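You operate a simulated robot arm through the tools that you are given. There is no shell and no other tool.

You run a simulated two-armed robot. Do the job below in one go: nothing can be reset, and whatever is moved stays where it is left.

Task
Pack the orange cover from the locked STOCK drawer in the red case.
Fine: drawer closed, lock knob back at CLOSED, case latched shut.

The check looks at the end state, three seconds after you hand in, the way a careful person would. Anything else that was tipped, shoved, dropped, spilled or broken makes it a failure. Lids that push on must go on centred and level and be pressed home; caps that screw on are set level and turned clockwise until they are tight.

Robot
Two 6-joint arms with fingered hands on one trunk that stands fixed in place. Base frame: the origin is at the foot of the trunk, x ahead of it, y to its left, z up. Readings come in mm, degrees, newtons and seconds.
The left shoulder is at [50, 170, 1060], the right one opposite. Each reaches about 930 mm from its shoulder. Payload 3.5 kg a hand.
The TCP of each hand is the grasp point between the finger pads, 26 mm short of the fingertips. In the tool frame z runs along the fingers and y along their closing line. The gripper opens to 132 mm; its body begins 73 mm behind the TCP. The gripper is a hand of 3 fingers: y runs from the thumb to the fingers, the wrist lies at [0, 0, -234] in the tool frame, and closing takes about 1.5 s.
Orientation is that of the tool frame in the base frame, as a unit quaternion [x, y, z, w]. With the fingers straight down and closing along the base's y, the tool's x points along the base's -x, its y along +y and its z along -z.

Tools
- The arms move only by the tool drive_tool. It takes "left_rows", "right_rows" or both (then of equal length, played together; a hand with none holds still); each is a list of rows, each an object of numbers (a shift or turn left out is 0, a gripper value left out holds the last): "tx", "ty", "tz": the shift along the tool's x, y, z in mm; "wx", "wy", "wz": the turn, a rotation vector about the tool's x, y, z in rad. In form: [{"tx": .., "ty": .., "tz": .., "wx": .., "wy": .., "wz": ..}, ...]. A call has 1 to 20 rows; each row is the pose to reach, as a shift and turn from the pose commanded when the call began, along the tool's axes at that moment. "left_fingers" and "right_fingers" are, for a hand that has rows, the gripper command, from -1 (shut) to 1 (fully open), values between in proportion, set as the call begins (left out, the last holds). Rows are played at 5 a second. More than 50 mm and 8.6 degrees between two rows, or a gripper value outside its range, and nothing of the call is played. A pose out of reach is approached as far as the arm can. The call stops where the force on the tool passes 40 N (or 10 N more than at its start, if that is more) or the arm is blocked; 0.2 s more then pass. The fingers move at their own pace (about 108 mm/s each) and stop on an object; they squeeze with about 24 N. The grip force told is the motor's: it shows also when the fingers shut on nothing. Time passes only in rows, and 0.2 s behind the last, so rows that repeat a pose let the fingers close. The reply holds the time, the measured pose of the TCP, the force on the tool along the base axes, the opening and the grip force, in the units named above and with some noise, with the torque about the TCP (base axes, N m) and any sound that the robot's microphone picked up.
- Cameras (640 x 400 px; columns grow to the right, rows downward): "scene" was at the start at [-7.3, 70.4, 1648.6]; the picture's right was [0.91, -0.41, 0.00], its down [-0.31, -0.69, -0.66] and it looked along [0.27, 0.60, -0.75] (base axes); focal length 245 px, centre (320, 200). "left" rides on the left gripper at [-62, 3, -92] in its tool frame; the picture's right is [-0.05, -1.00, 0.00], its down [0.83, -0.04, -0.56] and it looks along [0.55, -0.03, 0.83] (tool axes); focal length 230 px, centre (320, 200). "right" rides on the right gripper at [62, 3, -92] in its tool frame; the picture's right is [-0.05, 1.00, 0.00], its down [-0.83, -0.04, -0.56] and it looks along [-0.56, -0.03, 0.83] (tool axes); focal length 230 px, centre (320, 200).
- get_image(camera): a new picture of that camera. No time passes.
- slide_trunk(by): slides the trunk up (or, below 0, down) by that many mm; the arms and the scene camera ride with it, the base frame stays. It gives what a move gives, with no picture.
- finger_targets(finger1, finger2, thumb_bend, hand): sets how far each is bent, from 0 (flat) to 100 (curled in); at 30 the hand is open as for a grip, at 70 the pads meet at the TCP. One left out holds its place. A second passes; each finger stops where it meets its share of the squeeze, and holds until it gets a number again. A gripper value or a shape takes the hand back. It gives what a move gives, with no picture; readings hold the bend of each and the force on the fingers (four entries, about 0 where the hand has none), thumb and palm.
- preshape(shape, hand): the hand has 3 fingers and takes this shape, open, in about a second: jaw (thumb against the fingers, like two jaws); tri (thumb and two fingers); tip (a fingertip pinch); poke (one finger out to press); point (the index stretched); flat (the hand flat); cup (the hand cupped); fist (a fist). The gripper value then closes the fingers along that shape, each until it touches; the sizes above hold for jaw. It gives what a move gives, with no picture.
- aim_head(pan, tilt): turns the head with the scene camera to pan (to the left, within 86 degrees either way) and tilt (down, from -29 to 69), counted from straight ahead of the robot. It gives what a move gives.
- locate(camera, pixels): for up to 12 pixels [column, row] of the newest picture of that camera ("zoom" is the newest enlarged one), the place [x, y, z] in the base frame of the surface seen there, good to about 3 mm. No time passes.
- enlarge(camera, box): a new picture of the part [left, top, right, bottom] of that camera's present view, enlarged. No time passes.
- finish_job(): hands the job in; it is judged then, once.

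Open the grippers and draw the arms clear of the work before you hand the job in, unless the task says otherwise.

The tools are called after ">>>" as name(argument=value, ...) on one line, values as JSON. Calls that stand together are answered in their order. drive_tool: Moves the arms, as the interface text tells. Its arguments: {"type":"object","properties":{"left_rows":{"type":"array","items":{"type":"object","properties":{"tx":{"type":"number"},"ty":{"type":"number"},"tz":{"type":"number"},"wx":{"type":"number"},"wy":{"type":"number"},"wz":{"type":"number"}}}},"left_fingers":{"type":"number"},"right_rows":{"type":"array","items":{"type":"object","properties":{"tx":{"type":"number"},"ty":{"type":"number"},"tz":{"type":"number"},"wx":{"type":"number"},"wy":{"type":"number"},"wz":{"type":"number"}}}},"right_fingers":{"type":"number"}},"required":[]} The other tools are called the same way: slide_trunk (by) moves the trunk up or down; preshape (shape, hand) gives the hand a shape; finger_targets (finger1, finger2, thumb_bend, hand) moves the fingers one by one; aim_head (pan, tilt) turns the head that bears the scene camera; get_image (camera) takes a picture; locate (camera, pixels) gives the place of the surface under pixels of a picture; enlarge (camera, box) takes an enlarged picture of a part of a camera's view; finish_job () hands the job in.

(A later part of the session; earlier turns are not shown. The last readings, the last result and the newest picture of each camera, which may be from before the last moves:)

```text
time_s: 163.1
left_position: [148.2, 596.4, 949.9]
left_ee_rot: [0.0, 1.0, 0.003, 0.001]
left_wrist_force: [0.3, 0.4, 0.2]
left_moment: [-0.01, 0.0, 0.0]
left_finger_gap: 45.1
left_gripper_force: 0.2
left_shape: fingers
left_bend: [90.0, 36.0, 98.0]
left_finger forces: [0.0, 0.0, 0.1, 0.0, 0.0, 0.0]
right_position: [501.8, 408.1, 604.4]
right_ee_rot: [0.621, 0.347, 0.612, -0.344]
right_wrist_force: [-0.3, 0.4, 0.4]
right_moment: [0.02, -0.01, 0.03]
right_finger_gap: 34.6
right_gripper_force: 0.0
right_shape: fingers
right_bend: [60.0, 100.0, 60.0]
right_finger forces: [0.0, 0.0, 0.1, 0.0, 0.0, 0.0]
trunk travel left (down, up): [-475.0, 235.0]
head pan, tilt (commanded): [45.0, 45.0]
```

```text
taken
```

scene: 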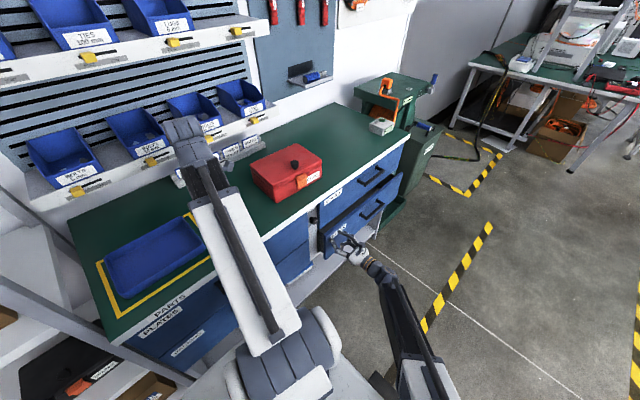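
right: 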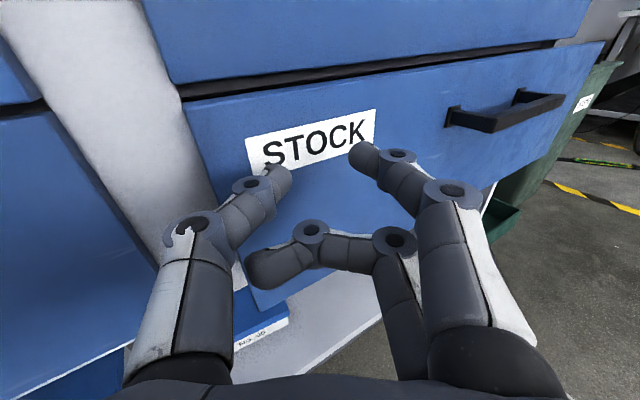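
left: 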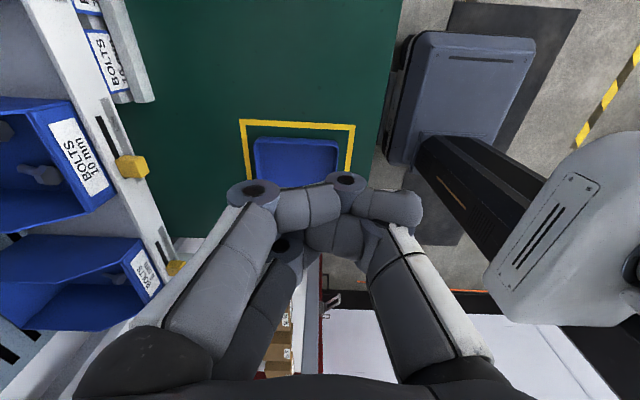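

Now I push straight +y in small steps until the drawer meets its stop.

>>> drive_tool(right_rows=[{"ty": -4.2, "tz": 6.8}, {"ty": -8.3, "tz": 13.6}, {"ty": -12.5, "tz": 20.4}, {"ty": -16.6, "tz": 27.3}, {"ty": -20.8, "tz": 34.1}, {"ty": -24, "tz": 39.2}, {"ty": -27, "tz": 44.3}, {"ty": -30.2, "tz": 49.4}, {"ty": -33.3, "tz": 54.5}, {"ty": -33.3, "tz": 54.5}])

>>> get_image(camera="right")

>>> get_image(camera="scene")

```text
time_s: 165.3
left_position: [147.7, 596.5, 951.5]
left_ee_rot: [-0.001, 1.0, 0.004, 0.001]
left_wrist_force: [0.5, 0.5, 0.3]
left_moment: [-0.01, 0.0, -0.01]
left_finger_gap: 45.4
left_gripper_force: 0.2
left_shape: fingers
left_bend: [90.0, 36.0, 98.0]
left_finger forces: [0.0, 0.0, 0.1, 0.0, 0.0, 0.0]
right_position: [516.6, 463.3, 607.9]
right_ee_rot: [0.619, 0.356, 0.606, -0.35]
right_wrist_force: [-2.1, -8.8, 0.6]
right_moment: [0.04, -0.02, 0.17]
right_finger_gap: 31.2
right_gripper_force: 3.8
right_shape: fingers
right_bend: [60.0, 100.0, 62.0]
right_finger forces: [0.0, 0.0, 0.0, 0.1, 8.2, 0.1]
right hand out of reach, approached as far as the arm can: row 3, 4, 5, 6, 7, 8, 9, 10
trunk travel left (down, up): [-475.0, 235.0]
head pan, tilt (commanded): [45.0, 45.0]
```

```text
taken
```

right: 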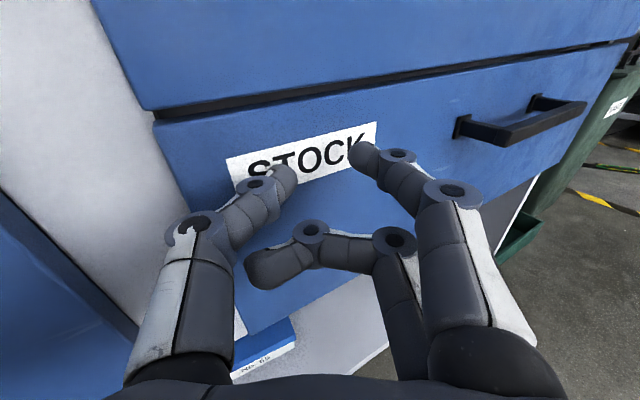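

```text
taken
```

scene: 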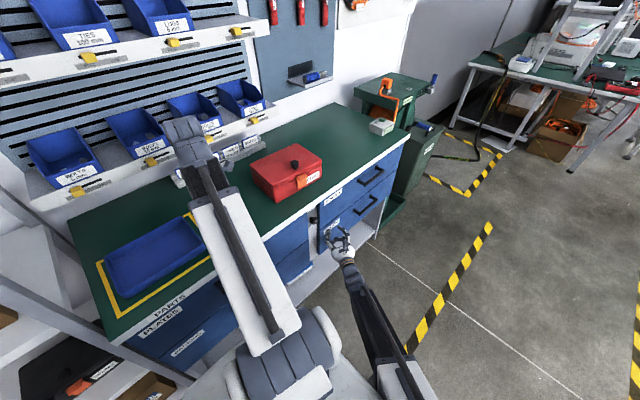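

A reaction of ~9 N suggests the drawer met its stop. I verify its front plane against the SPARES drawer.

>>> locate(camera="right", pixels=[[180, 140], [300, 100], [450, 110], [200, 230], [350, 120], [500, 80], [160, 90], [300, 60], [450, 30], [70, 200], [270, 170], [430, 170]])

>>> enlarge(camera="scene", box=[290, 160, 410, 250])

```text
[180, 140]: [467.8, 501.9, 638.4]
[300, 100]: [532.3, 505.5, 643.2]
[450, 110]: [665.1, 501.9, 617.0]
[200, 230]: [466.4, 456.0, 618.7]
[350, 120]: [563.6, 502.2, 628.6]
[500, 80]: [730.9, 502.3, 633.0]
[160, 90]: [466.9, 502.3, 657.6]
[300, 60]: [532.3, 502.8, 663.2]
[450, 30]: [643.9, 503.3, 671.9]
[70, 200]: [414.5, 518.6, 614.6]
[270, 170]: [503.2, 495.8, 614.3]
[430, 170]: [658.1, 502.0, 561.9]
```

```text
4.44 times, centred on (350, 205) of scene
```

zoom: 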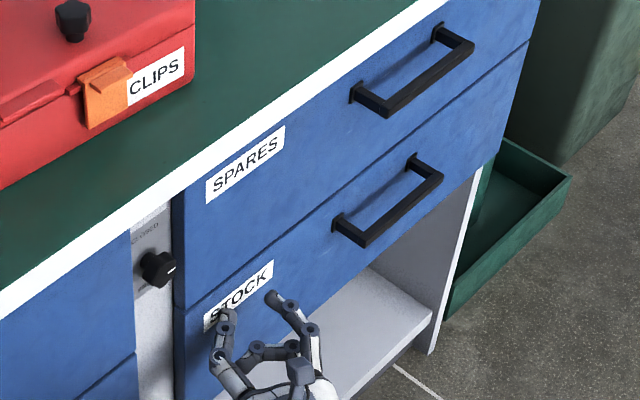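

STOCK's front is at y≈502, flush with SPARES: the drawer is closed. I back the right hand off, straighten it and go up in front of the lock knob with the roll set for a counter-clockwise turn.

>>> drive_tool(right_rows=[{"ty": 10, "tz": -29}, {"ty": 20, "tz": -58}, {"ty": 30, "tz": -87}, {"tx": 10, "ty": 30, "tz": -87, "wx": 0.13}, {"tx": 25, "ty": 28, "tz": -87, "wx": 0.26}, {"tx": 45, "ty": 24, "tz": -87, "wx": 0.39}, {"tx": 70, "ty": 18, "tz": -87, "wx": 0.525}, {"tx": 95, "ty": 5, "tz": -92, "wx": 0.525}, {"tx": 121, "ty": -15, "tz": -100, "wx": 0.525}, {"tx": 121, "ty": -15, "tz": -100, "wx": 0.525}])

>>> get_image(camera="right")

```text
time_s: 167.5
left_position: [147.6, 595.8, 949.6]
left_ee_rot: [0.0, 1.0, 0.003, 0.002]
left_wrist_force: [-0.2, 0.2, -0.6]
left_moment: [-0.01, 0.02, -0.03]
left_finger_gap: 45.2
left_gripper_force: 0.1
left_shape: fingers
left_bend: [90.0, 36.0, 98.0]
left_finger forces: [0.0, 0.1, 0.0, 0.0, 0.1, 0.1]
right_position: [453.2, 387.6, 730.5]
right_ee_rot: [0.511, 0.495, 0.501, -0.494]
right_wrist_force: [0.5, 0.6, 0.0]
right_moment: [-0.03, 0.01, -0.04]
right_finger_gap: 34.3
right_gripper_force: 0.1
right_shape: fingers
right_bend: [60.0, 100.0, 60.0]
right_finger forces: [0.0, 0.0, 0.0, 0.0, 0.0, 0.0]
trunk travel left (down, up): [-475.0, 235.0]
head pan, tilt (commanded): [45.0, 45.0]
```

```text
taken
```

right: 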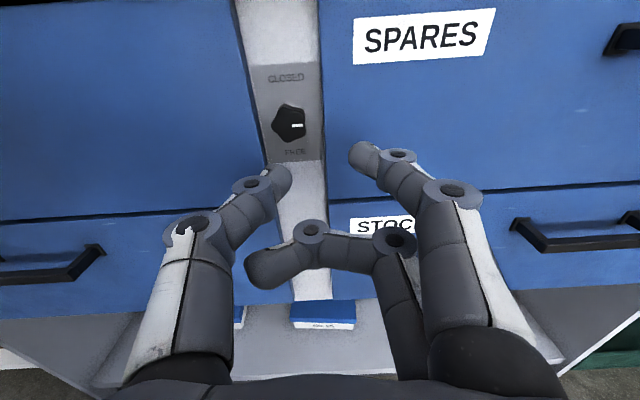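

The mark points right (FREE) at (297,124). I set the pinch opening and roll the hand -30° in front of the knob.

>>> finger_targets(hand="right", finger1=57, finger2=100, thumb_bend=57)

>>> drive_tool(right_rows=[{"tx": 0.2, "ty": -5, "tz": 10, "wx": 0.006, "wy": 0.0016, "wz": -0.133}, {"tx": 0.4, "ty": -10, "tz": 20, "wx": 0.012, "wy": 0.0032, "wz": -0.266}, {"tx": 0.5, "ty": -15, "tz": 30, "wx": 0.018, "wy": 0.0049, "wz": -0.4}, {"tx": 0.7, "ty": -21, "tz": 42, "wx": 0.0244, "wy": 0.0065, "wz": -0.532}, {"tx": 0.7, "ty": -21, "tz": 42, "wx": 0.0244, "wy": 0.0065, "wz": -0.532}])

>>> enlarge(camera="right", box=[220, 60, 420, 185])

```text
time_s: 168.5
left_position: [147.6, 595.1, 950.5]
left_ee_rot: [0.001, 1.0, 0.003, 0.001]
left_wrist_force: [0.1, -0.6, -0.1]
left_moment: [-0.02, -0.04, 0.0]
left_finger_gap: 45.2
left_gripper_force: 0.1
left_shape: fingers
left_bend: [90.0, 36.0, 98.0]
left_finger forces: [0.0, 0.1, 0.1, 0.0, 0.0, 0.0]
right_position: [452.9, 387.2, 729.4]
right_ee_rot: [0.511, 0.494, 0.501, -0.493]
right_wrist_force: [-0.8, -0.4, -0.2]
right_moment: [0.03, 0.01, 0.01]
right_finger_gap: 47.1
right_gripper_force: 0.0
right_shape: fingers
right_bend: [56.0, 100.0, 56.0]
right_finger forces: [0.0, 0.0, 0.1, 0.0, 0.0, 0.1]
trunk travel left (down, up): [-475.0, 235.0]
head pan, tilt (commanded): [45.0, 45.0]
```

```text
time_s: 169.7
left_position: [147.2, 596.3, 950.9]
left_ee_rot: [0.0, 1.0, 0.002, 0.001]
left_wrist_force: [-0.2, -0.4, 0.2]
left_moment: [-0.05, 0.03, 0.02]
left_finger_gap: 45.3
left_gripper_force: 0.1
left_shape: fingers
left_bend: [90.0, 36.0, 98.0]
left_finger forces: [0.0, 0.0, 0.1, 0.0, 0.0, 0.0]
right_position: [435.0, 429.9, 730.5]
right_ee_rot: [0.355, 0.616, 0.609, -0.352]
right_wrist_force: [-0.5, -1.2, -0.5]
right_moment: [0.02, -0.02, -0.03]
right_finger_gap: 46.9
right_gripper_force: 0.0
right_shape: fingers
right_bend: [56.0, 100.0, 56.0]
right_finger forces: [0.1, 0.0, 0.0, 0.1, 0.0, 0.0]
trunk travel left (down, up): [-475.0, 235.0]
head pan, tilt (commanded): [45.0, 45.0]
```

```text
3.20 times, centred on (320, 122) of right
```

zoom: 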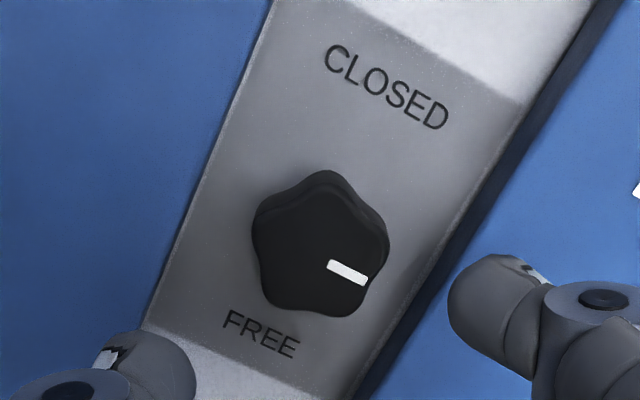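

Aligned. I advance to the knob in steps, correcting ~1.5 mm.

>>> drive_tool(right_rows=[{"tx": 1, "ty": -0.7, "tz": 15}, {"tx": 1.4, "ty": -1, "tz": 30}, {"tx": 1.4, "ty": -1, "tz": 43}, {"tx": 1.4, "ty": -1, "tz": 51}, {"tx": 1.4, "ty": -1, "tz": 57}, {"tx": 1.4, "ty": -1, "tz": 57}])

>>> enlarge(camera="right", box=[220, 100, 420, 225])

```text
time_s: 170.6
left_position: [147.6, 595.6, 952.3]
left_ee_rot: [0.001, 1.0, 0.004, 0.001]
left_wrist_force: [0.3, 0.5, 0.9]
left_moment: [0.01, 0.0, -0.03]
left_finger_gap: 45.0
left_gripper_force: 0.1
left_shape: fingers
left_bend: [90.0, 36.0, 98.0]
left_finger forces: [0.0, 0.0, 0.0, 0.0, 0.1, 0.0]
right_position: [433.5, 470.8, 730.6]
right_ee_rot: [0.356, 0.615, 0.609, -0.352]
right_wrist_force: [-4.5, -32.9, 5.2]
right_moment: [-0.29, 0.27, 1.27]
right_finger_gap: 48.6
right_gripper_force: 15.7
right_shape: fingers
right_bend: [56.0, 100.0, 58.0]
right_finger forces: [0.1, 0.0, 0.0, 0.0, 32.4, 0.0]
trunk travel left (down, up): [-475.0, 235.0]
head pan, tilt (commanded): [45.0, 45.0]
stopped in row 4 (right hand): the force on the tool passed its limit at 49 N (the readings are from after the stop); the commanded pose is now the measured one
```

```text
3.20 times, centred on (320, 162) of right
```

zoom: 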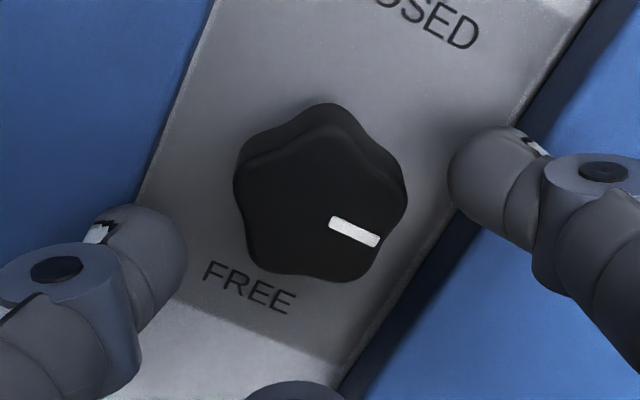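

The thumb touched the neighbouring drawer's edge, so I retreat 20 mm at once and will use a steeper start angle with two shorter strokes.

>>> drive_tool(right_rows=[{"tz": -10}, {"tz": -22}, {"tz": -22}])

>>> enlarge(camera="right", box=[180, 40, 460, 215])

>>> get_image(camera="scene")

```text
time_s: 171.4
left_position: [147.9, 596.0, 951.4]
left_ee_rot: [0.0, 1.0, 0.003, 0.0]
left_wrist_force: [0.4, 0.2, -0.3]
left_moment: [-0.03, 0.01, 0.01]
left_finger_gap: 45.2
left_gripper_force: 0.1
left_shape: fingers
left_bend: [90.0, 36.0, 98.0]
left_finger forces: [0.1, 0.0, 0.0, 0.0, 0.0, 0.1]
right_position: [432.6, 451.8, 728.0]
right_ee_rot: [0.356, 0.616, 0.609, -0.351]
right_wrist_force: [0.2, 0.6, -0.4]
right_moment: [0.0, 0.03, -0.02]
right_finger_gap: 47.5
right_gripper_force: 0.1
right_shape: fingers
right_bend: [56.0, 100.0, 56.0]
right_finger forces: [0.0, 0.0, 0.1, 0.0, 0.1, 0.0]
trunk travel left (down, up): [-475.0, 235.0]
head pan, tilt (commanded): [45.0, 45.0]
```

```text
2.29 times, centred on (320, 128) of right
```

zoom: 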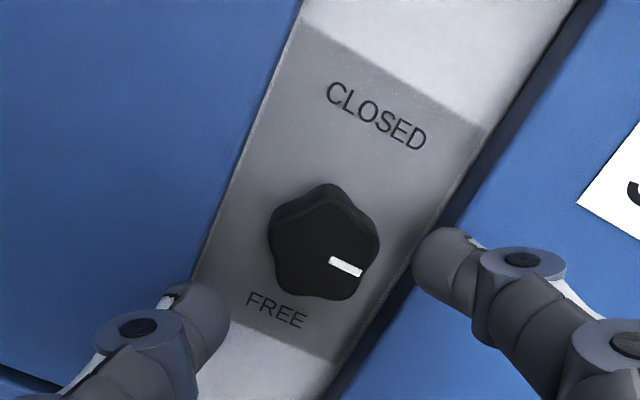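

```text
taken
```

scene: 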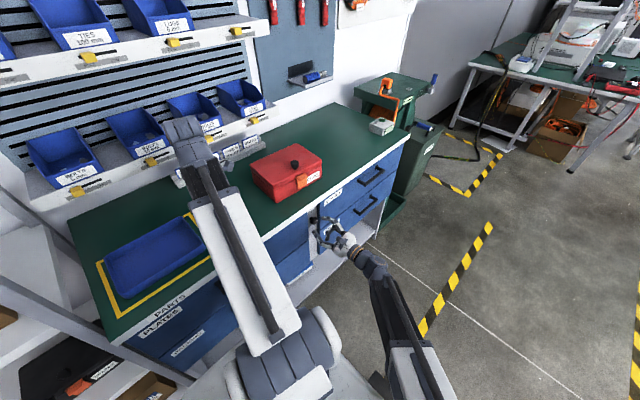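

The knob is untouched. I roll further to a near-vertical grip angle (+23°), correct the centre, and narrow the pinch to ~42 mm.

>>> drive_tool(right_rows=[{"tx": 0.9, "ty": 1.6, "wz": -0.128}, {"tx": 1.9, "ty": 3.3, "wz": -0.256}, {"tx": 2.8, "ty": 4.9, "wz": -0.384}, {"tx": 2.8, "ty": 4.9, "wz": -0.384}])

>>> finger_targets(hand="right", finger1=58, finger2=100, thumb_bend=58)

>>> enlarge(camera="right", box=[180, 40, 460, 215])

```text
time_s: 172.4
left_position: [148.0, 596.5, 951.1]
left_ee_rot: [0.0, 1.0, 0.003, 0.001]
left_wrist_force: [0.5, -0.5, 0.3]
left_moment: [0.01, -0.03, 0.01]
left_finger_gap: 45.1
left_gripper_force: 0.0
left_shape: fingers
left_bend: [90.0, 36.0, 98.0]
left_finger forces: [0.1, 0.1, 0.0, 0.0, 0.1, 0.0]
right_position: [437.1, 450.7, 735.5]
right_ee_rot: [0.232, 0.673, 0.664, -0.229]
right_wrist_force: [0.0, 0.2, 0.6]
right_moment: [0.02, -0.03, -0.02]
right_finger_gap: 47.5
right_gripper_force: 0.1
right_shape: fingers
right_bend: [56.0, 100.0, 56.0]
right_finger forces: [0.0, 0.0, 0.0, 0.0, 0.1, 0.0]
trunk travel left (down, up): [-475.0, 235.0]
head pan, tilt (commanded): [45.0, 45.0]
```

```text
time_s: 173.4
left_position: [147.8, 596.9, 949.7]
left_ee_rot: [0.0, 1.0, 0.003, 0.0]
left_wrist_force: [0.5, -0.1, -0.3]
left_moment: [0.01, -0.02, 0.0]
left_finger_gap: 45.0
left_gripper_force: 0.0
left_shape: fingers
left_bend: [90.0, 36.0, 98.0]
left_finger forces: [0.0, 0.1, 0.1, 0.0, 0.1, 0.0]
right_position: [435.4, 451.4, 734.0]
right_ee_rot: [0.232, 0.673, 0.664, -0.229]
right_wrist_force: [-0.8, -0.1, -0.8]
right_moment: [-0.02, 0.02, 0.0]
right_finger_gap: 45.2
right_gripper_force: 0.1
right_shape: fingers
right_bend: [57.0, 100.0, 57.0]
right_finger forces: [0.0, 0.0, 0.0, 0.0, 0.0, 0.0]
trunk travel left (down, up): [-475.0, 235.0]
head pan, tilt (commanded): [45.0, 45.0]
```

```text
2.29 times, centred on (320, 128) of right
```

zoom: 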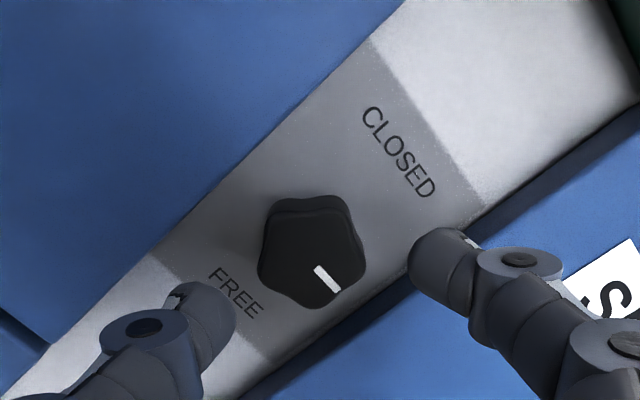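

Both tips are over the slot now. I advance 36 mm slowly and grip.

>>> drive_tool(right_rows=[{"tx": -0.3, "ty": -0.8, "tz": 10}, {"tx": -0.5, "ty": -1.5, "tz": 20}, {"tx": -0.5, "ty": -1.5, "tz": 28}, {"tx": -0.5, "ty": -1.5, "tz": 33}, {"tx": -0.5, "ty": -1.5, "tz": 36}, {"tx": -0.5, "ty": -1.5, "tz": 36}])

>>> finger_targets(hand="right", finger1=72, finger2=100, thumb_bend=72)

>>> enlarge(camera="right", box=[220, 100, 420, 225])

```text
time_s: 174.8
left_position: [147.3, 597.1, 950.8]
left_ee_rot: [0.0, 1.0, 0.002, 0.001]
left_wrist_force: [0.0, 0.4, 0.1]
left_moment: [-0.03, -0.03, 0.03]
left_finger_gap: 45.1
left_gripper_force: 0.1
left_shape: fingers
left_bend: [90.0, 36.0, 98.0]
left_finger forces: [0.0, 0.1, 0.0, 0.0, 0.0, 0.1]
right_position: [434.4, 486.5, 732.0]
right_ee_rot: [0.233, 0.672, 0.665, -0.229]
right_wrist_force: [-0.3, -2.5, -0.5]
right_moment: [0.1, 0.0, 0.01]
right_finger_gap: 45.1
right_gripper_force: 1.4
right_shape: fingers
right_bend: [57.0, 100.0, 57.0]
right_finger forces: [2.1, 0.0, 0.0, 0.0, 0.0, 0.0]
trunk travel left (down, up): [-475.0, 235.0]
head pan, tilt (commanded): [45.0, 45.0]
```

```text
time_s: 175.8
left_position: [147.2, 597.4, 951.0]
left_ee_rot: [0.0, 1.0, 0.003, 0.001]
left_wrist_force: [-0.7, -0.4, -0.5]
left_moment: [-0.03, 0.01, 0.03]
left_finger_gap: 45.2
left_gripper_force: 0.0
left_shape: fingers
left_bend: [90.0, 36.0, 98.0]
left_finger forces: [0.0, 0.0, 0.1, 0.1, 0.0, 0.0]
right_position: [433.6, 487.2, 731.9]
right_ee_rot: [0.232, 0.673, 0.664, -0.228]
right_wrist_force: [-4.1, 4.5, -6.0]
right_moment: [-0.1, -0.07, 0.0]
right_finger_gap: 28.3
right_gripper_force: 10.9
right_shape: fingers
right_bend: [64.0, 100.0, 66.0]
right_finger forces: [7.6, 0.0, 0.0, 0.0, 13.8, 0.0]
trunk travel left (down, up): [-475.0, 235.0]
head pan, tilt (commanded): [45.0, 45.0]
```

```text
3.20 times, centred on (320, 162) of right
```

zoom: 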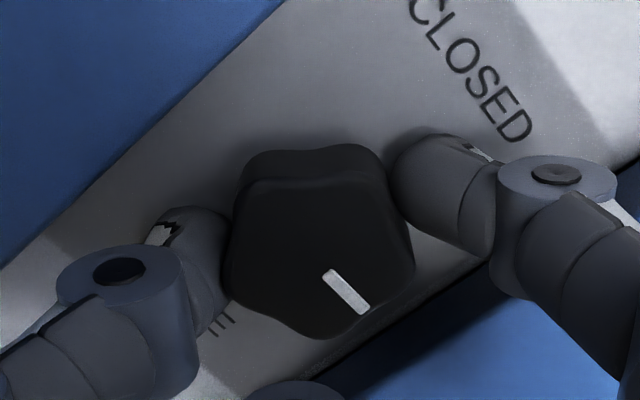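

Firm grip. I turn counter-clockwise by 68°, pivoting about the knob centre.

>>> drive_tool(right_rows=[{"tx": 0.05, "ty": 0.81, "wz": -0.12}, {"tx": 0.19, "ty": 1.6, "wz": -0.24}, {"tx": 0.43, "ty": 2.38, "wz": -0.36}, {"tx": 0.76, "ty": 3.12, "wz": -0.48}, {"tx": 1.18, "ty": 3.81, "wz": -0.6}, {"tx": 1.68, "ty": 4.45, "wz": -0.72}, {"tx": 2.24, "ty": 5.03, "wz": -0.84}, {"tx": 2.88, "ty": 5.53, "wz": -0.96}, {"tx": 3.57, "ty": 5.95, "wz": -1.08}, {"tx": 4.22, "ty": 6.26, "wz": -1.187}, {"tx": 4.22, "ty": 6.26, "wz": -1.187}])

>>> enlarge(camera="right", box=[220, 100, 420, 225])

```text
time_s: 178.2
left_position: [148.7, 596.6, 950.5]
left_ee_rot: [-0.001, 1.0, 0.003, 0.001]
left_wrist_force: [0.0, 0.2, -0.2]
left_moment: [0.0, 0.0, -0.01]
left_finger_gap: 45.3
left_gripper_force: 0.0
left_shape: fingers
left_bend: [90.0, 36.0, 98.0]
left_finger forces: [0.0, 0.1, 0.1, 0.1, 0.0, 0.0]
right_position: [436.3, 488.0, 739.2]
right_ee_rot: [-0.183, 0.688, 0.679, 0.182]
right_wrist_force: [-3.3, 2.6, -6.9]
right_moment: [-0.09, -0.03, 0.05]
right_finger_gap: 28.1
right_gripper_force: 9.2
right_shape: fingers
right_bend: [64.0, 100.0, 66.0]
right_finger forces: [8.8, 0.0, 0.0, 0.0, 10.7, 0.0]
trunk travel left (down, up): [-475.0, 235.0]
head pan, tilt (commanded): [45.0, 45.0]
```

```text
3.20 times, centred on (320, 162) of right
```

zoom: 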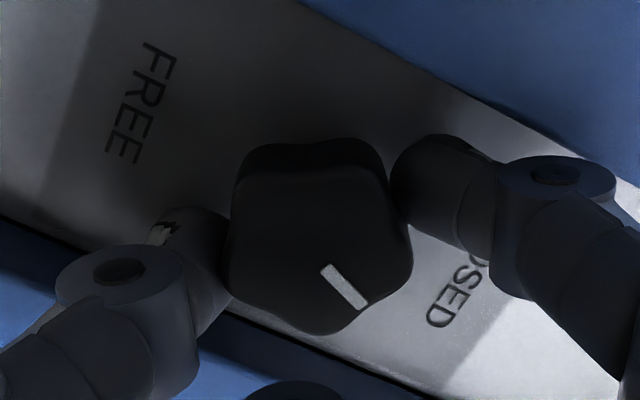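

About 68° done; roughly 22° remain. I release slightly, retreat, roll back and take a second short stroke.

>>> finger_targets(hand="right", finger1=59, finger2=100, thumb_bend=59)

>>> drive_tool(right_rows=[{"tz": -12}, {"tz": -26}, {"tz": -26, "tx": 0.07, "ty": -0.94, "wz": 0.14}, {"tz": -26, "tx": 0.26, "ty": -1.87, "wz": 0.28}, {"tz": -26, "tx": 0.59, "ty": -2.75, "wz": 0.42}, {"tz": -26, "tx": 1.03, "ty": -3.59, "wz": 0.56}, {"tz": -26, "tx": 1.59, "ty": -4.35, "wz": 0.7}, {"tz": -26, "tx": 1.59, "ty": -4.35, "wz": 0.7}])

>>> enlarge(camera="right", box=[220, 80, 420, 205])

```text
time_s: 179.2
left_position: [148.9, 596.1, 950.7]
left_ee_rot: [0.0, 1.0, 0.003, 0.0]
left_wrist_force: [-0.4, -0.8, 0.1]
left_moment: [0.01, -0.04, -0.01]
left_finger_gap: 45.3
left_gripper_force: 0.0
left_shape: fingers
left_bend: [90.0, 36.0, 98.0]
left_finger forces: [0.0, 0.1, 0.1, 0.0, 0.0, 0.0]
right_position: [435.4, 488.5, 740.0]
right_ee_rot: [-0.183, 0.687, 0.679, 0.182]
right_wrist_force: [-0.1, 0.8, 0.2]
right_moment: [0.03, 0.0, 0.0]
right_finger_gap: 37.6
right_gripper_force: 0.2
right_shape: fingers
right_bend: [59.0, 100.0, 59.0]
right_finger forces: [0.1, 0.0, 0.0, 0.1, 0.0, 0.0]
trunk travel left (down, up): [-475.0, 235.0]
head pan, tilt (commanded): [45.0, 45.0]
```

```text
time_s: 181.0
left_position: [147.6, 595.3, 950.2]
left_ee_rot: [0.0, 1.0, 0.003, 0.001]
left_wrist_force: [0.9, -0.6, -0.2]
left_moment: [0.0, -0.01, -0.02]
left_finger_gap: 45.3
left_gripper_force: 0.0
left_shape: fingers
left_bend: [90.0, 36.0, 98.0]
left_finger forces: [0.0, 0.1, 0.0, 0.1, 0.1, 0.0]
right_position: [435.3, 461.8, 735.6]
right_ee_rot: [0.065, 0.708, 0.7, -0.062]
right_wrist_force: [-0.2, 0.0, -0.4]
right_moment: [0.01, 0.04, -0.02]
right_finger_gap: 37.6
right_gripper_force: 0.1
right_shape: fingers
right_bend: [59.0, 100.0, 59.0]
right_finger forces: [0.0, 0.0, 0.1, 0.1, 0.1, 0.1]
trunk travel left (down, up): [-475.0, 235.0]
head pan, tilt (commanded): [45.0, 45.0]
```

```text
3.20 times, centred on (320, 142) of right
```

zoom: 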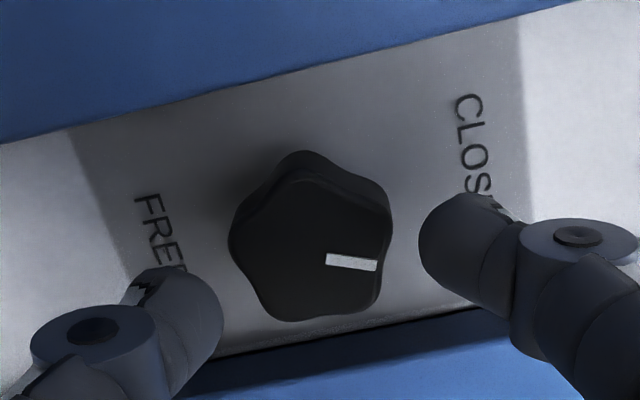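

Knob mark is ~22° short of CLOSED. I open to ~45 mm, advance and grip again near vertical.

>>> finger_targets(hand="right", finger1=56, finger2=100, thumb_bend=56)

>>> drive_tool(right_rows=[{"tz": 10}, {"tz": 20}, {"tz": 26}, {"tz": 26}])

>>> finger_targets(hand="right", finger1=72, finger2=100, thumb_bend=72)

>>> enlarge(camera="right", box=[220, 100, 420, 225])

```text
time_s: 182.0
left_position: [147.7, 596.3, 950.9]
left_ee_rot: [0.0, 1.0, 0.002, 0.0]
left_wrist_force: [-0.6, 0.2, 0.1]
left_moment: [0.0, -0.01, 0.0]
left_finger_gap: 45.2
left_gripper_force: 0.0
left_shape: fingers
left_bend: [90.0, 36.0, 98.0]
left_finger forces: [0.0, 0.0, 0.1, 0.0, 0.0, 0.0]
right_position: [435.8, 461.4, 736.6]
right_ee_rot: [0.064, 0.709, 0.7, -0.062]
right_wrist_force: [0.4, 0.3, -1.1]
right_moment: [0.03, 0.02, -0.03]
right_finger_gap: 47.0
right_gripper_force: 0.1
right_shape: fingers
right_bend: [56.0, 100.0, 56.0]
right_finger forces: [0.0, 0.0, 0.0, 0.0, 0.0, 0.0]
trunk travel left (down, up): [-475.0, 235.0]
head pan, tilt (commanded): [45.0, 45.0]
```

```text
time_s: 183.0
left_position: [145.9, 595.7, 951.2]
left_ee_rot: [0.001, 1.0, 0.004, 0.001]
left_wrist_force: [-0.7, 0.2, 0.3]
left_moment: [-0.01, 0.0, -0.01]
left_finger_gap: 45.3
left_gripper_force: 0.1
left_shape: fingers
left_bend: [90.0, 36.0, 98.0]
left_finger forces: [0.1, 0.0, 0.0, 0.1, 0.0, 0.1]
right_position: [436.0, 487.0, 736.7]
right_ee_rot: [0.063, 0.708, 0.7, -0.062]
right_wrist_force: [-0.5, -7.5, 0.6]
right_moment: [0.23, -0.01, 0.09]
right_finger_gap: 47.0
right_gripper_force: 3.7
right_shape: fingers
right_bend: [57.0, 100.0, 56.0]
right_finger forces: [6.7, 0.1, 0.0, 0.0, 0.0, 0.0]
trunk travel left (down, up): [-475.0, 235.0]
head pan, tilt (commanded): [45.0, 45.0]
```

```text
time_s: 184.0
left_position: [148.3, 596.4, 950.2]
left_ee_rot: [0.0, 1.0, 0.003, 0.001]
left_wrist_force: [-0.3, 0.3, -0.2]
left_moment: [-0.02, 0.01, 0.0]
left_finger_gap: 45.4
left_gripper_force: 0.2
left_shape: fingers
left_bend: [90.0, 36.0, 98.0]
left_finger forces: [0.0, 0.1, 0.0, 0.0, 0.0, 0.0]
right_position: [436.3, 489.5, 733.9]
right_ee_rot: [0.064, 0.709, 0.7, -0.062]
right_wrist_force: [1.0, 4.9, -6.2]
right_moment: [-0.1, 0.0, -0.04]
right_finger_gap: 28.0
right_gripper_force: 10.8
right_shape: fingers
right_bend: [64.0, 100.0, 66.0]
right_finger forces: [7.9, 0.1, 0.1, 0.0, 14.0, 0.0]
trunk travel left (down, up): [-475.0, 235.0]
head pan, tilt (commanded): [45.0, 45.0]
```

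```text
3.20 times, centred on (320, 162) of right
```

zoom: 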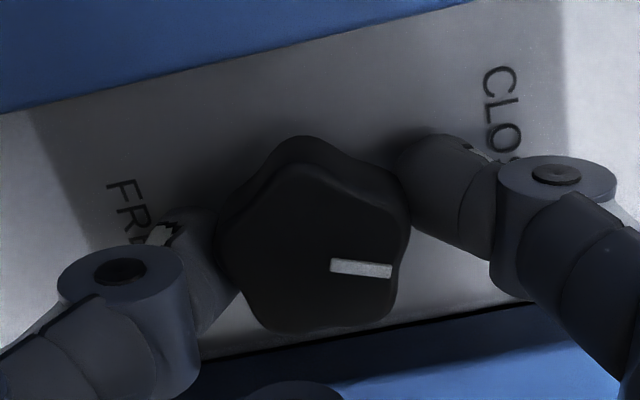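

I turn the remaining ~20° counter-clockwise and check the mark.

>>> drive_tool(right_rows=[{"tx": 0.03, "ty": 0.6, "wz": -0.09}, {"tx": 0.11, "ty": 1.21, "wz": -0.18}, {"tx": 0.24, "ty": 1.8, "wz": -0.27}, {"tx": 0.43, "ty": 2.38, "wz": -0.36}, {"tx": 0.43, "ty": 2.38, "wz": -0.36}])

>>> enlarge(camera="right", box=[220, 100, 420, 225])

```text
time_s: 185.2
left_position: [147.6, 597.1, 950.1]
left_ee_rot: [0.0, 1.0, 0.002, 0.001]
left_wrist_force: [0.1, -0.8, -0.3]
left_moment: [-0.02, 0.0, 0.01]
left_finger_gap: 45.2
left_gripper_force: 0.2
left_shape: fingers
left_bend: [90.0, 36.0, 98.0]
left_finger forces: [0.0, 0.1, 0.1, 0.0, 0.0, 0.1]
right_position: [435.9, 488.3, 736.7]
right_ee_rot: [-0.065, 0.708, 0.7, 0.065]
right_wrist_force: [-0.8, 5.4, -6.7]
right_moment: [-0.12, -0.02, 0.0]
right_finger_gap: 28.1
right_gripper_force: 10.4
right_shape: fingers
right_bend: [64.0, 100.0, 66.0]
right_finger forces: [7.8, 0.0, 0.0, 0.0, 13.0, 0.0]
trunk travel left (down, up): [-475.0, 235.0]
head pan, tilt (commanded): [45.0, 45.0]
```

```text
3.20 times, centred on (320, 162) of right
```

zoom: 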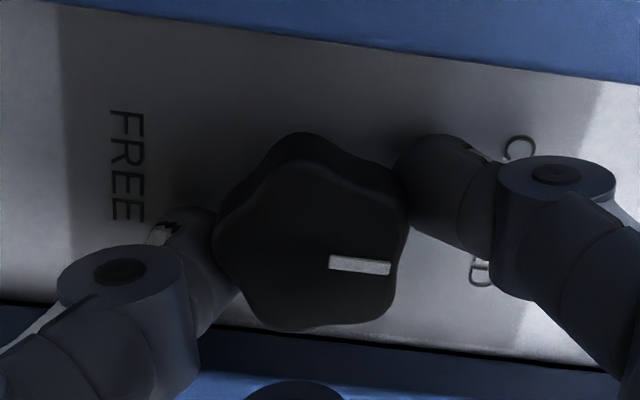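

The mark now looks parallel to the plate axis, pointing at CLOSED. I nudge 4° more to feel for the stop.

>>> drive_tool(right_rows=[{"tx": 0.0, "ty": 0.24, "wz": -0.035}, {"tx": 0.02, "ty": 0.47, "wz": -0.07}, {"tx": 0.02, "ty": 0.47, "wz": -0.07}])

>>> enlarge(camera="right", box=[220, 100, 420, 225])

```text
time_s: 186.0
left_position: [148.7, 597.2, 949.4]
left_ee_rot: [0.0, 1.0, 0.003, 0.001]
left_wrist_force: [-0.5, 0.0, -0.4]
left_moment: [-0.02, -0.02, 0.02]
left_finger_gap: 45.4
left_gripper_force: 0.0
left_shape: fingers
left_bend: [90.0, 36.0, 98.0]
left_finger forces: [0.1, 0.1, 0.1, 0.0, 0.1, 0.0]
right_position: [437.1, 487.6, 736.9]
right_ee_rot: [-0.089, 0.706, 0.697, 0.089]
right_wrist_force: [-1.8, 6.1, -5.8]
right_moment: [-0.07, 0.17, 0.05]
right_finger_gap: 28.0
right_gripper_force: 9.5
right_shape: fingers
right_bend: [64.0, 100.0, 66.0]
right_finger forces: [8.2, 0.0, 0.0, 0.1, 11.8, 0.1]
trunk travel left (down, up): [-475.0, 235.0]
head pan, tilt (commanded): [45.0, 45.0]
```

```text
3.20 times, centred on (320, 162) of right
```

zoom: 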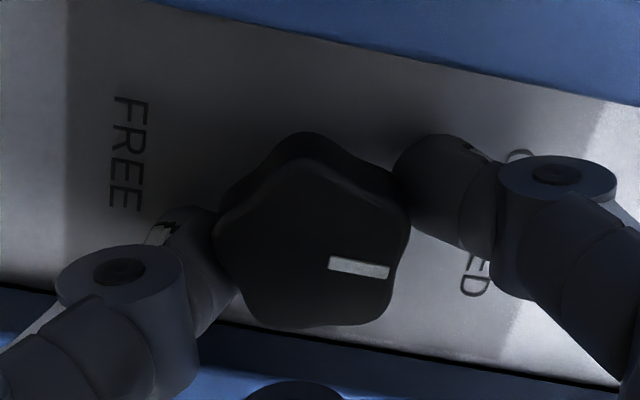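

Torque rose (0.17 N·m) and the knob stopped, so it is at its CLOSED stop. I release, retreat and look at it from the front.

>>> finger_targets(hand="right", finger1=58, finger2=100, thumb_bend=58)

>>> drive_tool(right_rows=[{"tz": -12}, {"tz": -26}, {"tz": -45}, {"tz": -65, "wz": 0.12}, {"tz": -85, "wz": 0.26}, {"tz": -100, "wz": 0.4}, {"tz": -115, "wz": 0.54}, {"tz": -130, "wz": 0.68}, {"tz": -140, "wz": 0.82}, {"tz": -145, "wz": 0.96}, {"tz": -150, "wz": 1.1}, {"tz": -150, "wz": 1.24}, {"tz": -150, "wz": 1.38}, {"tz": -150, "wz": 1.52}, {"tz": -150, "wz": 1.74}])

>>> get_image(camera="right")

```text
time_s: 187.0
left_position: [147.4, 596.7, 950.8]
left_ee_rot: [0.0, 1.0, 0.003, 0.001]
left_wrist_force: [-0.7, 0.0, -0.5]
left_moment: [0.02, 0.01, 0.02]
left_finger_gap: 45.3
left_gripper_force: 0.2
left_shape: fingers
left_bend: [90.0, 36.0, 98.0]
left_finger forces: [0.0, 0.0, 0.1, 0.0, 0.1, 0.1]
right_position: [435.6, 486.7, 738.9]
right_ee_rot: [-0.09, 0.705, 0.697, 0.09]
right_wrist_force: [1.7, -2.5, 0.2]
right_moment: [0.08, 0.02, 0.02]
right_finger_gap: 44.3
right_gripper_force: 1.6
right_shape: fingers
right_bend: [57.0, 100.0, 57.0]
right_finger forces: [2.4, 0.0, 0.0, 0.0, 0.1, 0.2]
trunk travel left (down, up): [-475.0, 235.0]
head pan, tilt (commanded): [45.0, 45.0]
```

```text
refused: row 15 steps farther than a row can; nothing moved
```

```text
taken
```

right: 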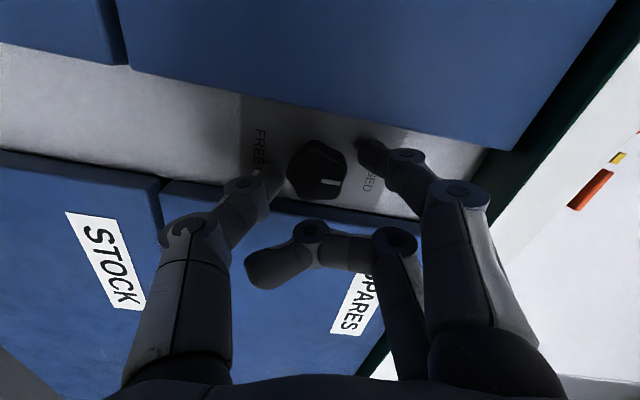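

The last row's roll step was too large, so nothing moved. I resend the retreat with even steps.

>>> drive_tool(right_rows=[{"tz": -12}, {"tz": -26}, {"tz": -45}, {"tz": -65, "wz": 0.12}, {"tz": -85, "wz": 0.26}, {"tz": -100, "wz": 0.4}, {"tz": -115, "wz": 0.54}, {"tz": -130, "wz": 0.68}, {"tz": -140, "wz": 0.82}, {"tz": -145, "wz": 0.96}, {"tz": -150, "wz": 1.1}, {"tz": -150, "wz": 1.24}, {"tz": -150, "wz": 1.38}, {"tz": -150, "wz": 1.52}, {"tz": -150, "wz": 1.65}, {"tz": -150, "wz": 1.75}, {"tz": -150, "wz": 1.75}])

>>> get_image(camera="right")

>>> enlarge(camera="right", box=[270, 70, 370, 140])

```text
time_s: 190.6
left_position: [147.6, 596.2, 950.7]
left_ee_rot: [0.0, 1.0, 0.002, 0.0]
left_wrist_force: [0.1, -0.2, 0.0]
left_moment: [-0.01, 0.02, 0.02]
left_finger_gap: 45.0
left_gripper_force: 0.0
left_shape: fingers
left_bend: [90.0, 36.0, 98.0]
left_finger forces: [0.0, 0.1, 0.1, 0.1, 0.0, 0.0]
right_position: [435.1, 337.7, 740.6]
right_ee_rot: [0.485, 0.52, 0.515, -0.479]
right_wrist_force: [-0.1, -0.1, -0.3]
right_moment: [0.02, -0.02, 0.03]
right_finger_gap: 44.3
right_gripper_force: 0.0
right_shape: fingers
right_bend: [57.0, 100.0, 57.0]
right_finger forces: [0.1, 0.1, 0.1, 0.1, 0.0, 0.1]
trunk travel left (down, up): [-475.0, 235.0]
head pan, tilt (commanded): [45.0, 45.0]
```

```text
taken
```

right: 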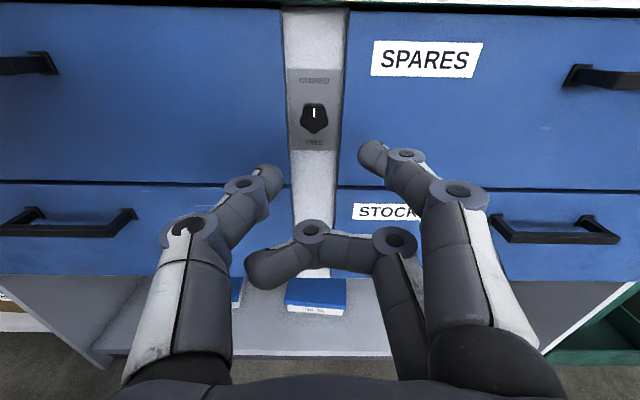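

```text
5.71 times, centred on (320, 105) of right
```

zoom: 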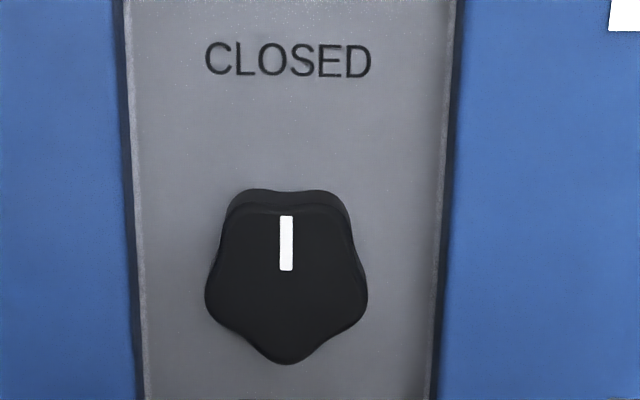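

The mark points straight up at CLOSED and both drawers sit flush. I open the right hand (thumb and finger1 first, then finger2).

>>> finger_targets(hand="right", finger1=30, finger2=100, thumb_bend=30)

>>> finger_targets(hand="right", finger1=30, finger2=30, thumb_bend=30)

>>> get_image(camera="right")

>>> get_image(camera="left")

```text
time_s: 191.6
left_position: [147.4, 596.5, 951.5]
left_ee_rot: [0.0, 1.0, 0.003, 0.001]
left_wrist_force: [-1.0, -0.3, 0.5]
left_moment: [-0.02, 0.03, 0.02]
left_finger_gap: 45.1
left_gripper_force: 0.1
left_shape: fingers
left_bend: [90.0, 36.0, 98.0]
left_finger forces: [0.0, 0.1, 0.0, 0.0, 0.0, 0.0]
right_position: [436.1, 337.7, 739.9]
right_ee_rot: [0.484, 0.522, 0.515, -0.478]
right_wrist_force: [-1.1, -0.2, -0.2]
right_moment: [-0.02, -0.02, 0.02]
right_finger_gap: 134.0
right_gripper_force: 0.1
right_shape: fingers
right_bend: [30.0, 100.0, 30.0]
right_finger forces: [0.0, 0.0, 0.0, 0.1, 0.1, 0.0]
trunk travel left (down, up): [-475.0, 235.0]
head pan, tilt (commanded): [45.0, 45.0]
```

```text
time_s: 192.6
left_position: [148.2, 596.1, 950.6]
left_ee_rot: [0.001, 1.0, 0.003, 0.0]
left_wrist_force: [0.5, 0.3, -1.4]
left_moment: [-0.02, -0.01, 0.03]
left_finger_gap: 45.5
left_gripper_force: 0.0
left_shape: fingers
left_bend: [90.0, 36.0, 98.0]
left_finger forces: [0.0, 0.0, 0.0, 0.0, 0.1, 0.0]
right_position: [435.4, 337.0, 739.1]
right_ee_rot: [0.485, 0.52, 0.516, -0.477]
right_wrist_force: [0.3, -0.5, 0.0]
right_moment: [-0.02, -0.01, 0.03]
right_finger_gap: 134.0
right_gripper_force: 0.1
right_shape: fingers
right_bend: [30.0, 30.0, 30.0]
right_finger forces: [0.0, 0.1, 0.0, 0.0, 0.1, 0.1]
trunk travel left (down, up): [-475.0, 235.0]
head pan, tilt (commanded): [45.0, 45.0]
```

```text
taken
```

right: 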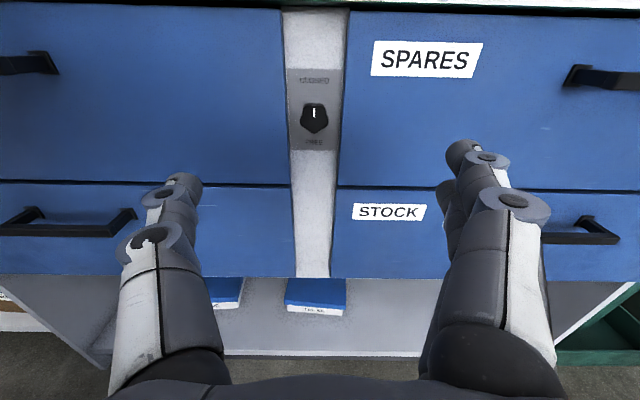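

```text
taken
```

left: 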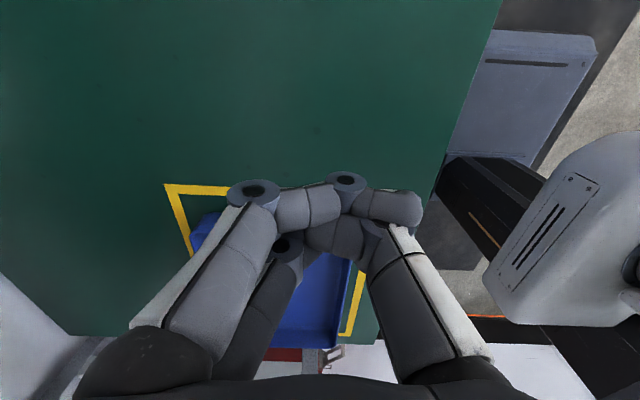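

The right hand is open and the knob reads CLOSED. I raise the trunk 150 mm to lift both arms away and try the "tri" shape on the left hand, which may spread the fingers and free the thumb.

>>> slide_trunk(by=150)

>>> preshape(hand="left", shape="tri")

>>> get_image(camera="left")

>>> get_image(camera="right")

```text
time_s: 194.4
left_position: [146.4, 595.6, 1101.8]
left_ee_rot: [0.0, 1.0, 0.003, 0.001]
left_wrist_force: [-0.8, -0.1, -0.5]
left_moment: [0.02, 0.02, 0.02]
left_finger_gap: 44.8
left_gripper_force: 0.0
left_shape: fingers
left_bend: [90.0, 36.0, 98.0]
left_finger forces: [0.0, 0.0, 0.0, 0.0, 0.1, 0.0]
right_position: [436.3, 337.5, 889.3]
right_ee_rot: [0.484, 0.521, 0.515, -0.478]
right_wrist_force: [-0.2, 0.0, -0.3]
right_moment: [0.0, -0.04, 0.01]
right_finger_gap: 133.9
right_gripper_force: 0.1
right_shape: fingers
right_bend: [30.0, 30.0, 30.0]
right_finger forces: [0.0, 0.0, 0.1, 0.1, 0.0, 0.1]
trunk travel left (down, up): [-625.0, 85.0]
head pan, tilt (commanded): [45.0, 45.0]
```

```text
time_s: 195.3
left_position: [147.7, 597.8, 1099.6]
left_ee_rot: [-0.001, 1.0, 0.003, 0.001]
left_wrist_force: [0.7, 0.9, 0.5]
left_moment: [-0.02, -0.01, 0.01]
left_finger_gap: 131.8
left_gripper_force: 0.1
left_shape: tri
left_bend: [30.0, 30.0, 30.0]
left_finger forces: [0.0, 0.1, 0.0, 0.1, 0.0, 0.0]
right_position: [436.2, 337.2, 890.0]
right_ee_rot: [0.485, 0.521, 0.515, -0.478]
right_wrist_force: [-0.3, 0.0, 0.6]
right_moment: [0.03, 0.01, 0.0]
right_finger_gap: 134.0
right_gripper_force: 0.0
right_shape: fingers
right_bend: [30.0, 30.0, 30.0]
right_finger forces: [0.0, 0.0, 0.0, 0.0, 0.0, 0.0]
trunk travel left (down, up): [-625.0, 85.0]
head pan, tilt (commanded): [45.0, 45.0]
```

```text
taken
```

left: 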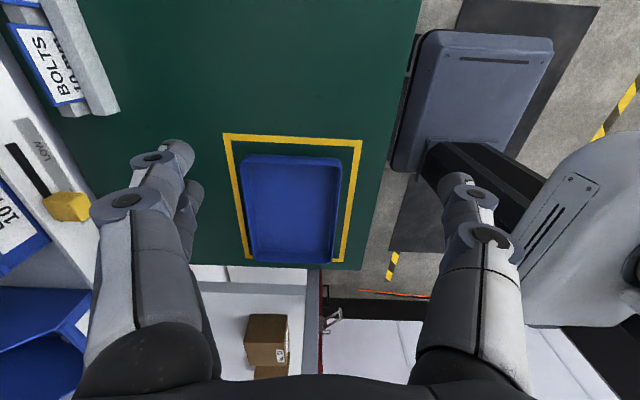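

```text
taken
```

right: 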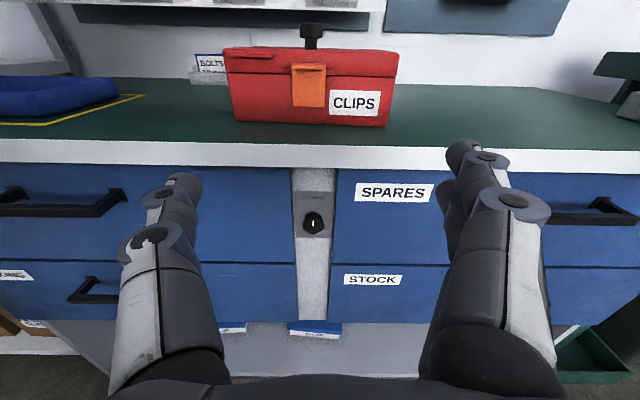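

The left hand is free and open now. I inspect the case and latch closely from the right camera, and the whole scene.

>>> enlarge(camera="right", box=[210, 20, 410, 145])

>>> enlarge(camera="right", box=[230, 150, 460, 330])

>>> get_image(camera="scene")

>>> locate(camera="right", pixels=[[240, 60], [310, 90], [385, 65], [250, 95], [380, 115], [310, 70], [250, 55], [380, 55], [340, 62], [310, 100], [280, 95], [345, 85]])

```text
3.20 times, centred on (310, 82) of right
```

zoom: 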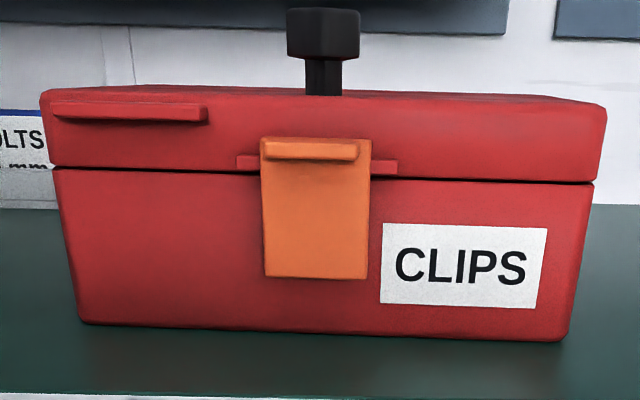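

```text
2.22 times, centred on (345, 240) of right
```

zoom: 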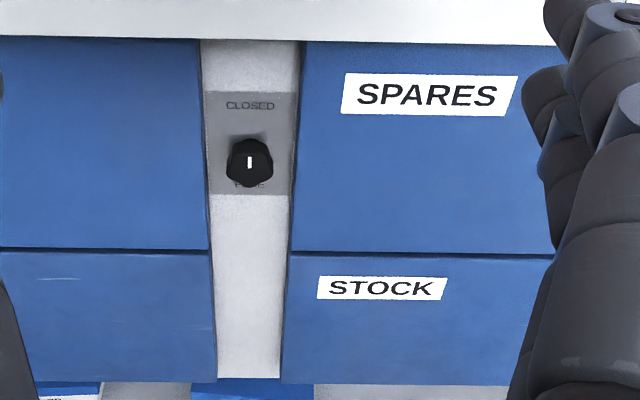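

```text
taken
```

scene: 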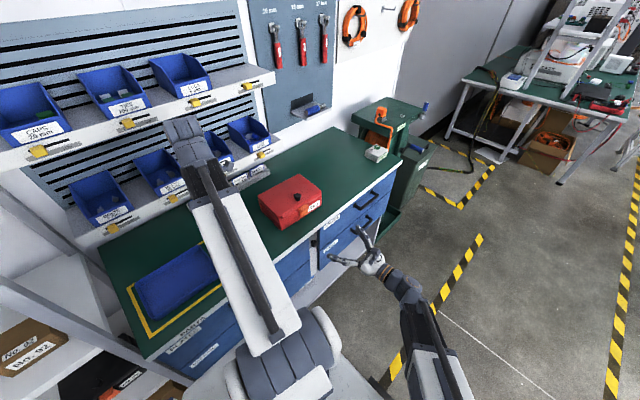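

```text
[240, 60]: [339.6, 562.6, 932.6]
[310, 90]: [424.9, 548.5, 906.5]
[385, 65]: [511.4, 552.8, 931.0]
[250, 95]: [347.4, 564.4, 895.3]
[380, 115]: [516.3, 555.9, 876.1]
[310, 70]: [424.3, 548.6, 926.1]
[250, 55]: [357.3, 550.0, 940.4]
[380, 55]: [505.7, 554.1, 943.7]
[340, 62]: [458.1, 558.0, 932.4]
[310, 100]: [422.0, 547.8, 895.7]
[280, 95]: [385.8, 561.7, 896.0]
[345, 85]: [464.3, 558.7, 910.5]
```

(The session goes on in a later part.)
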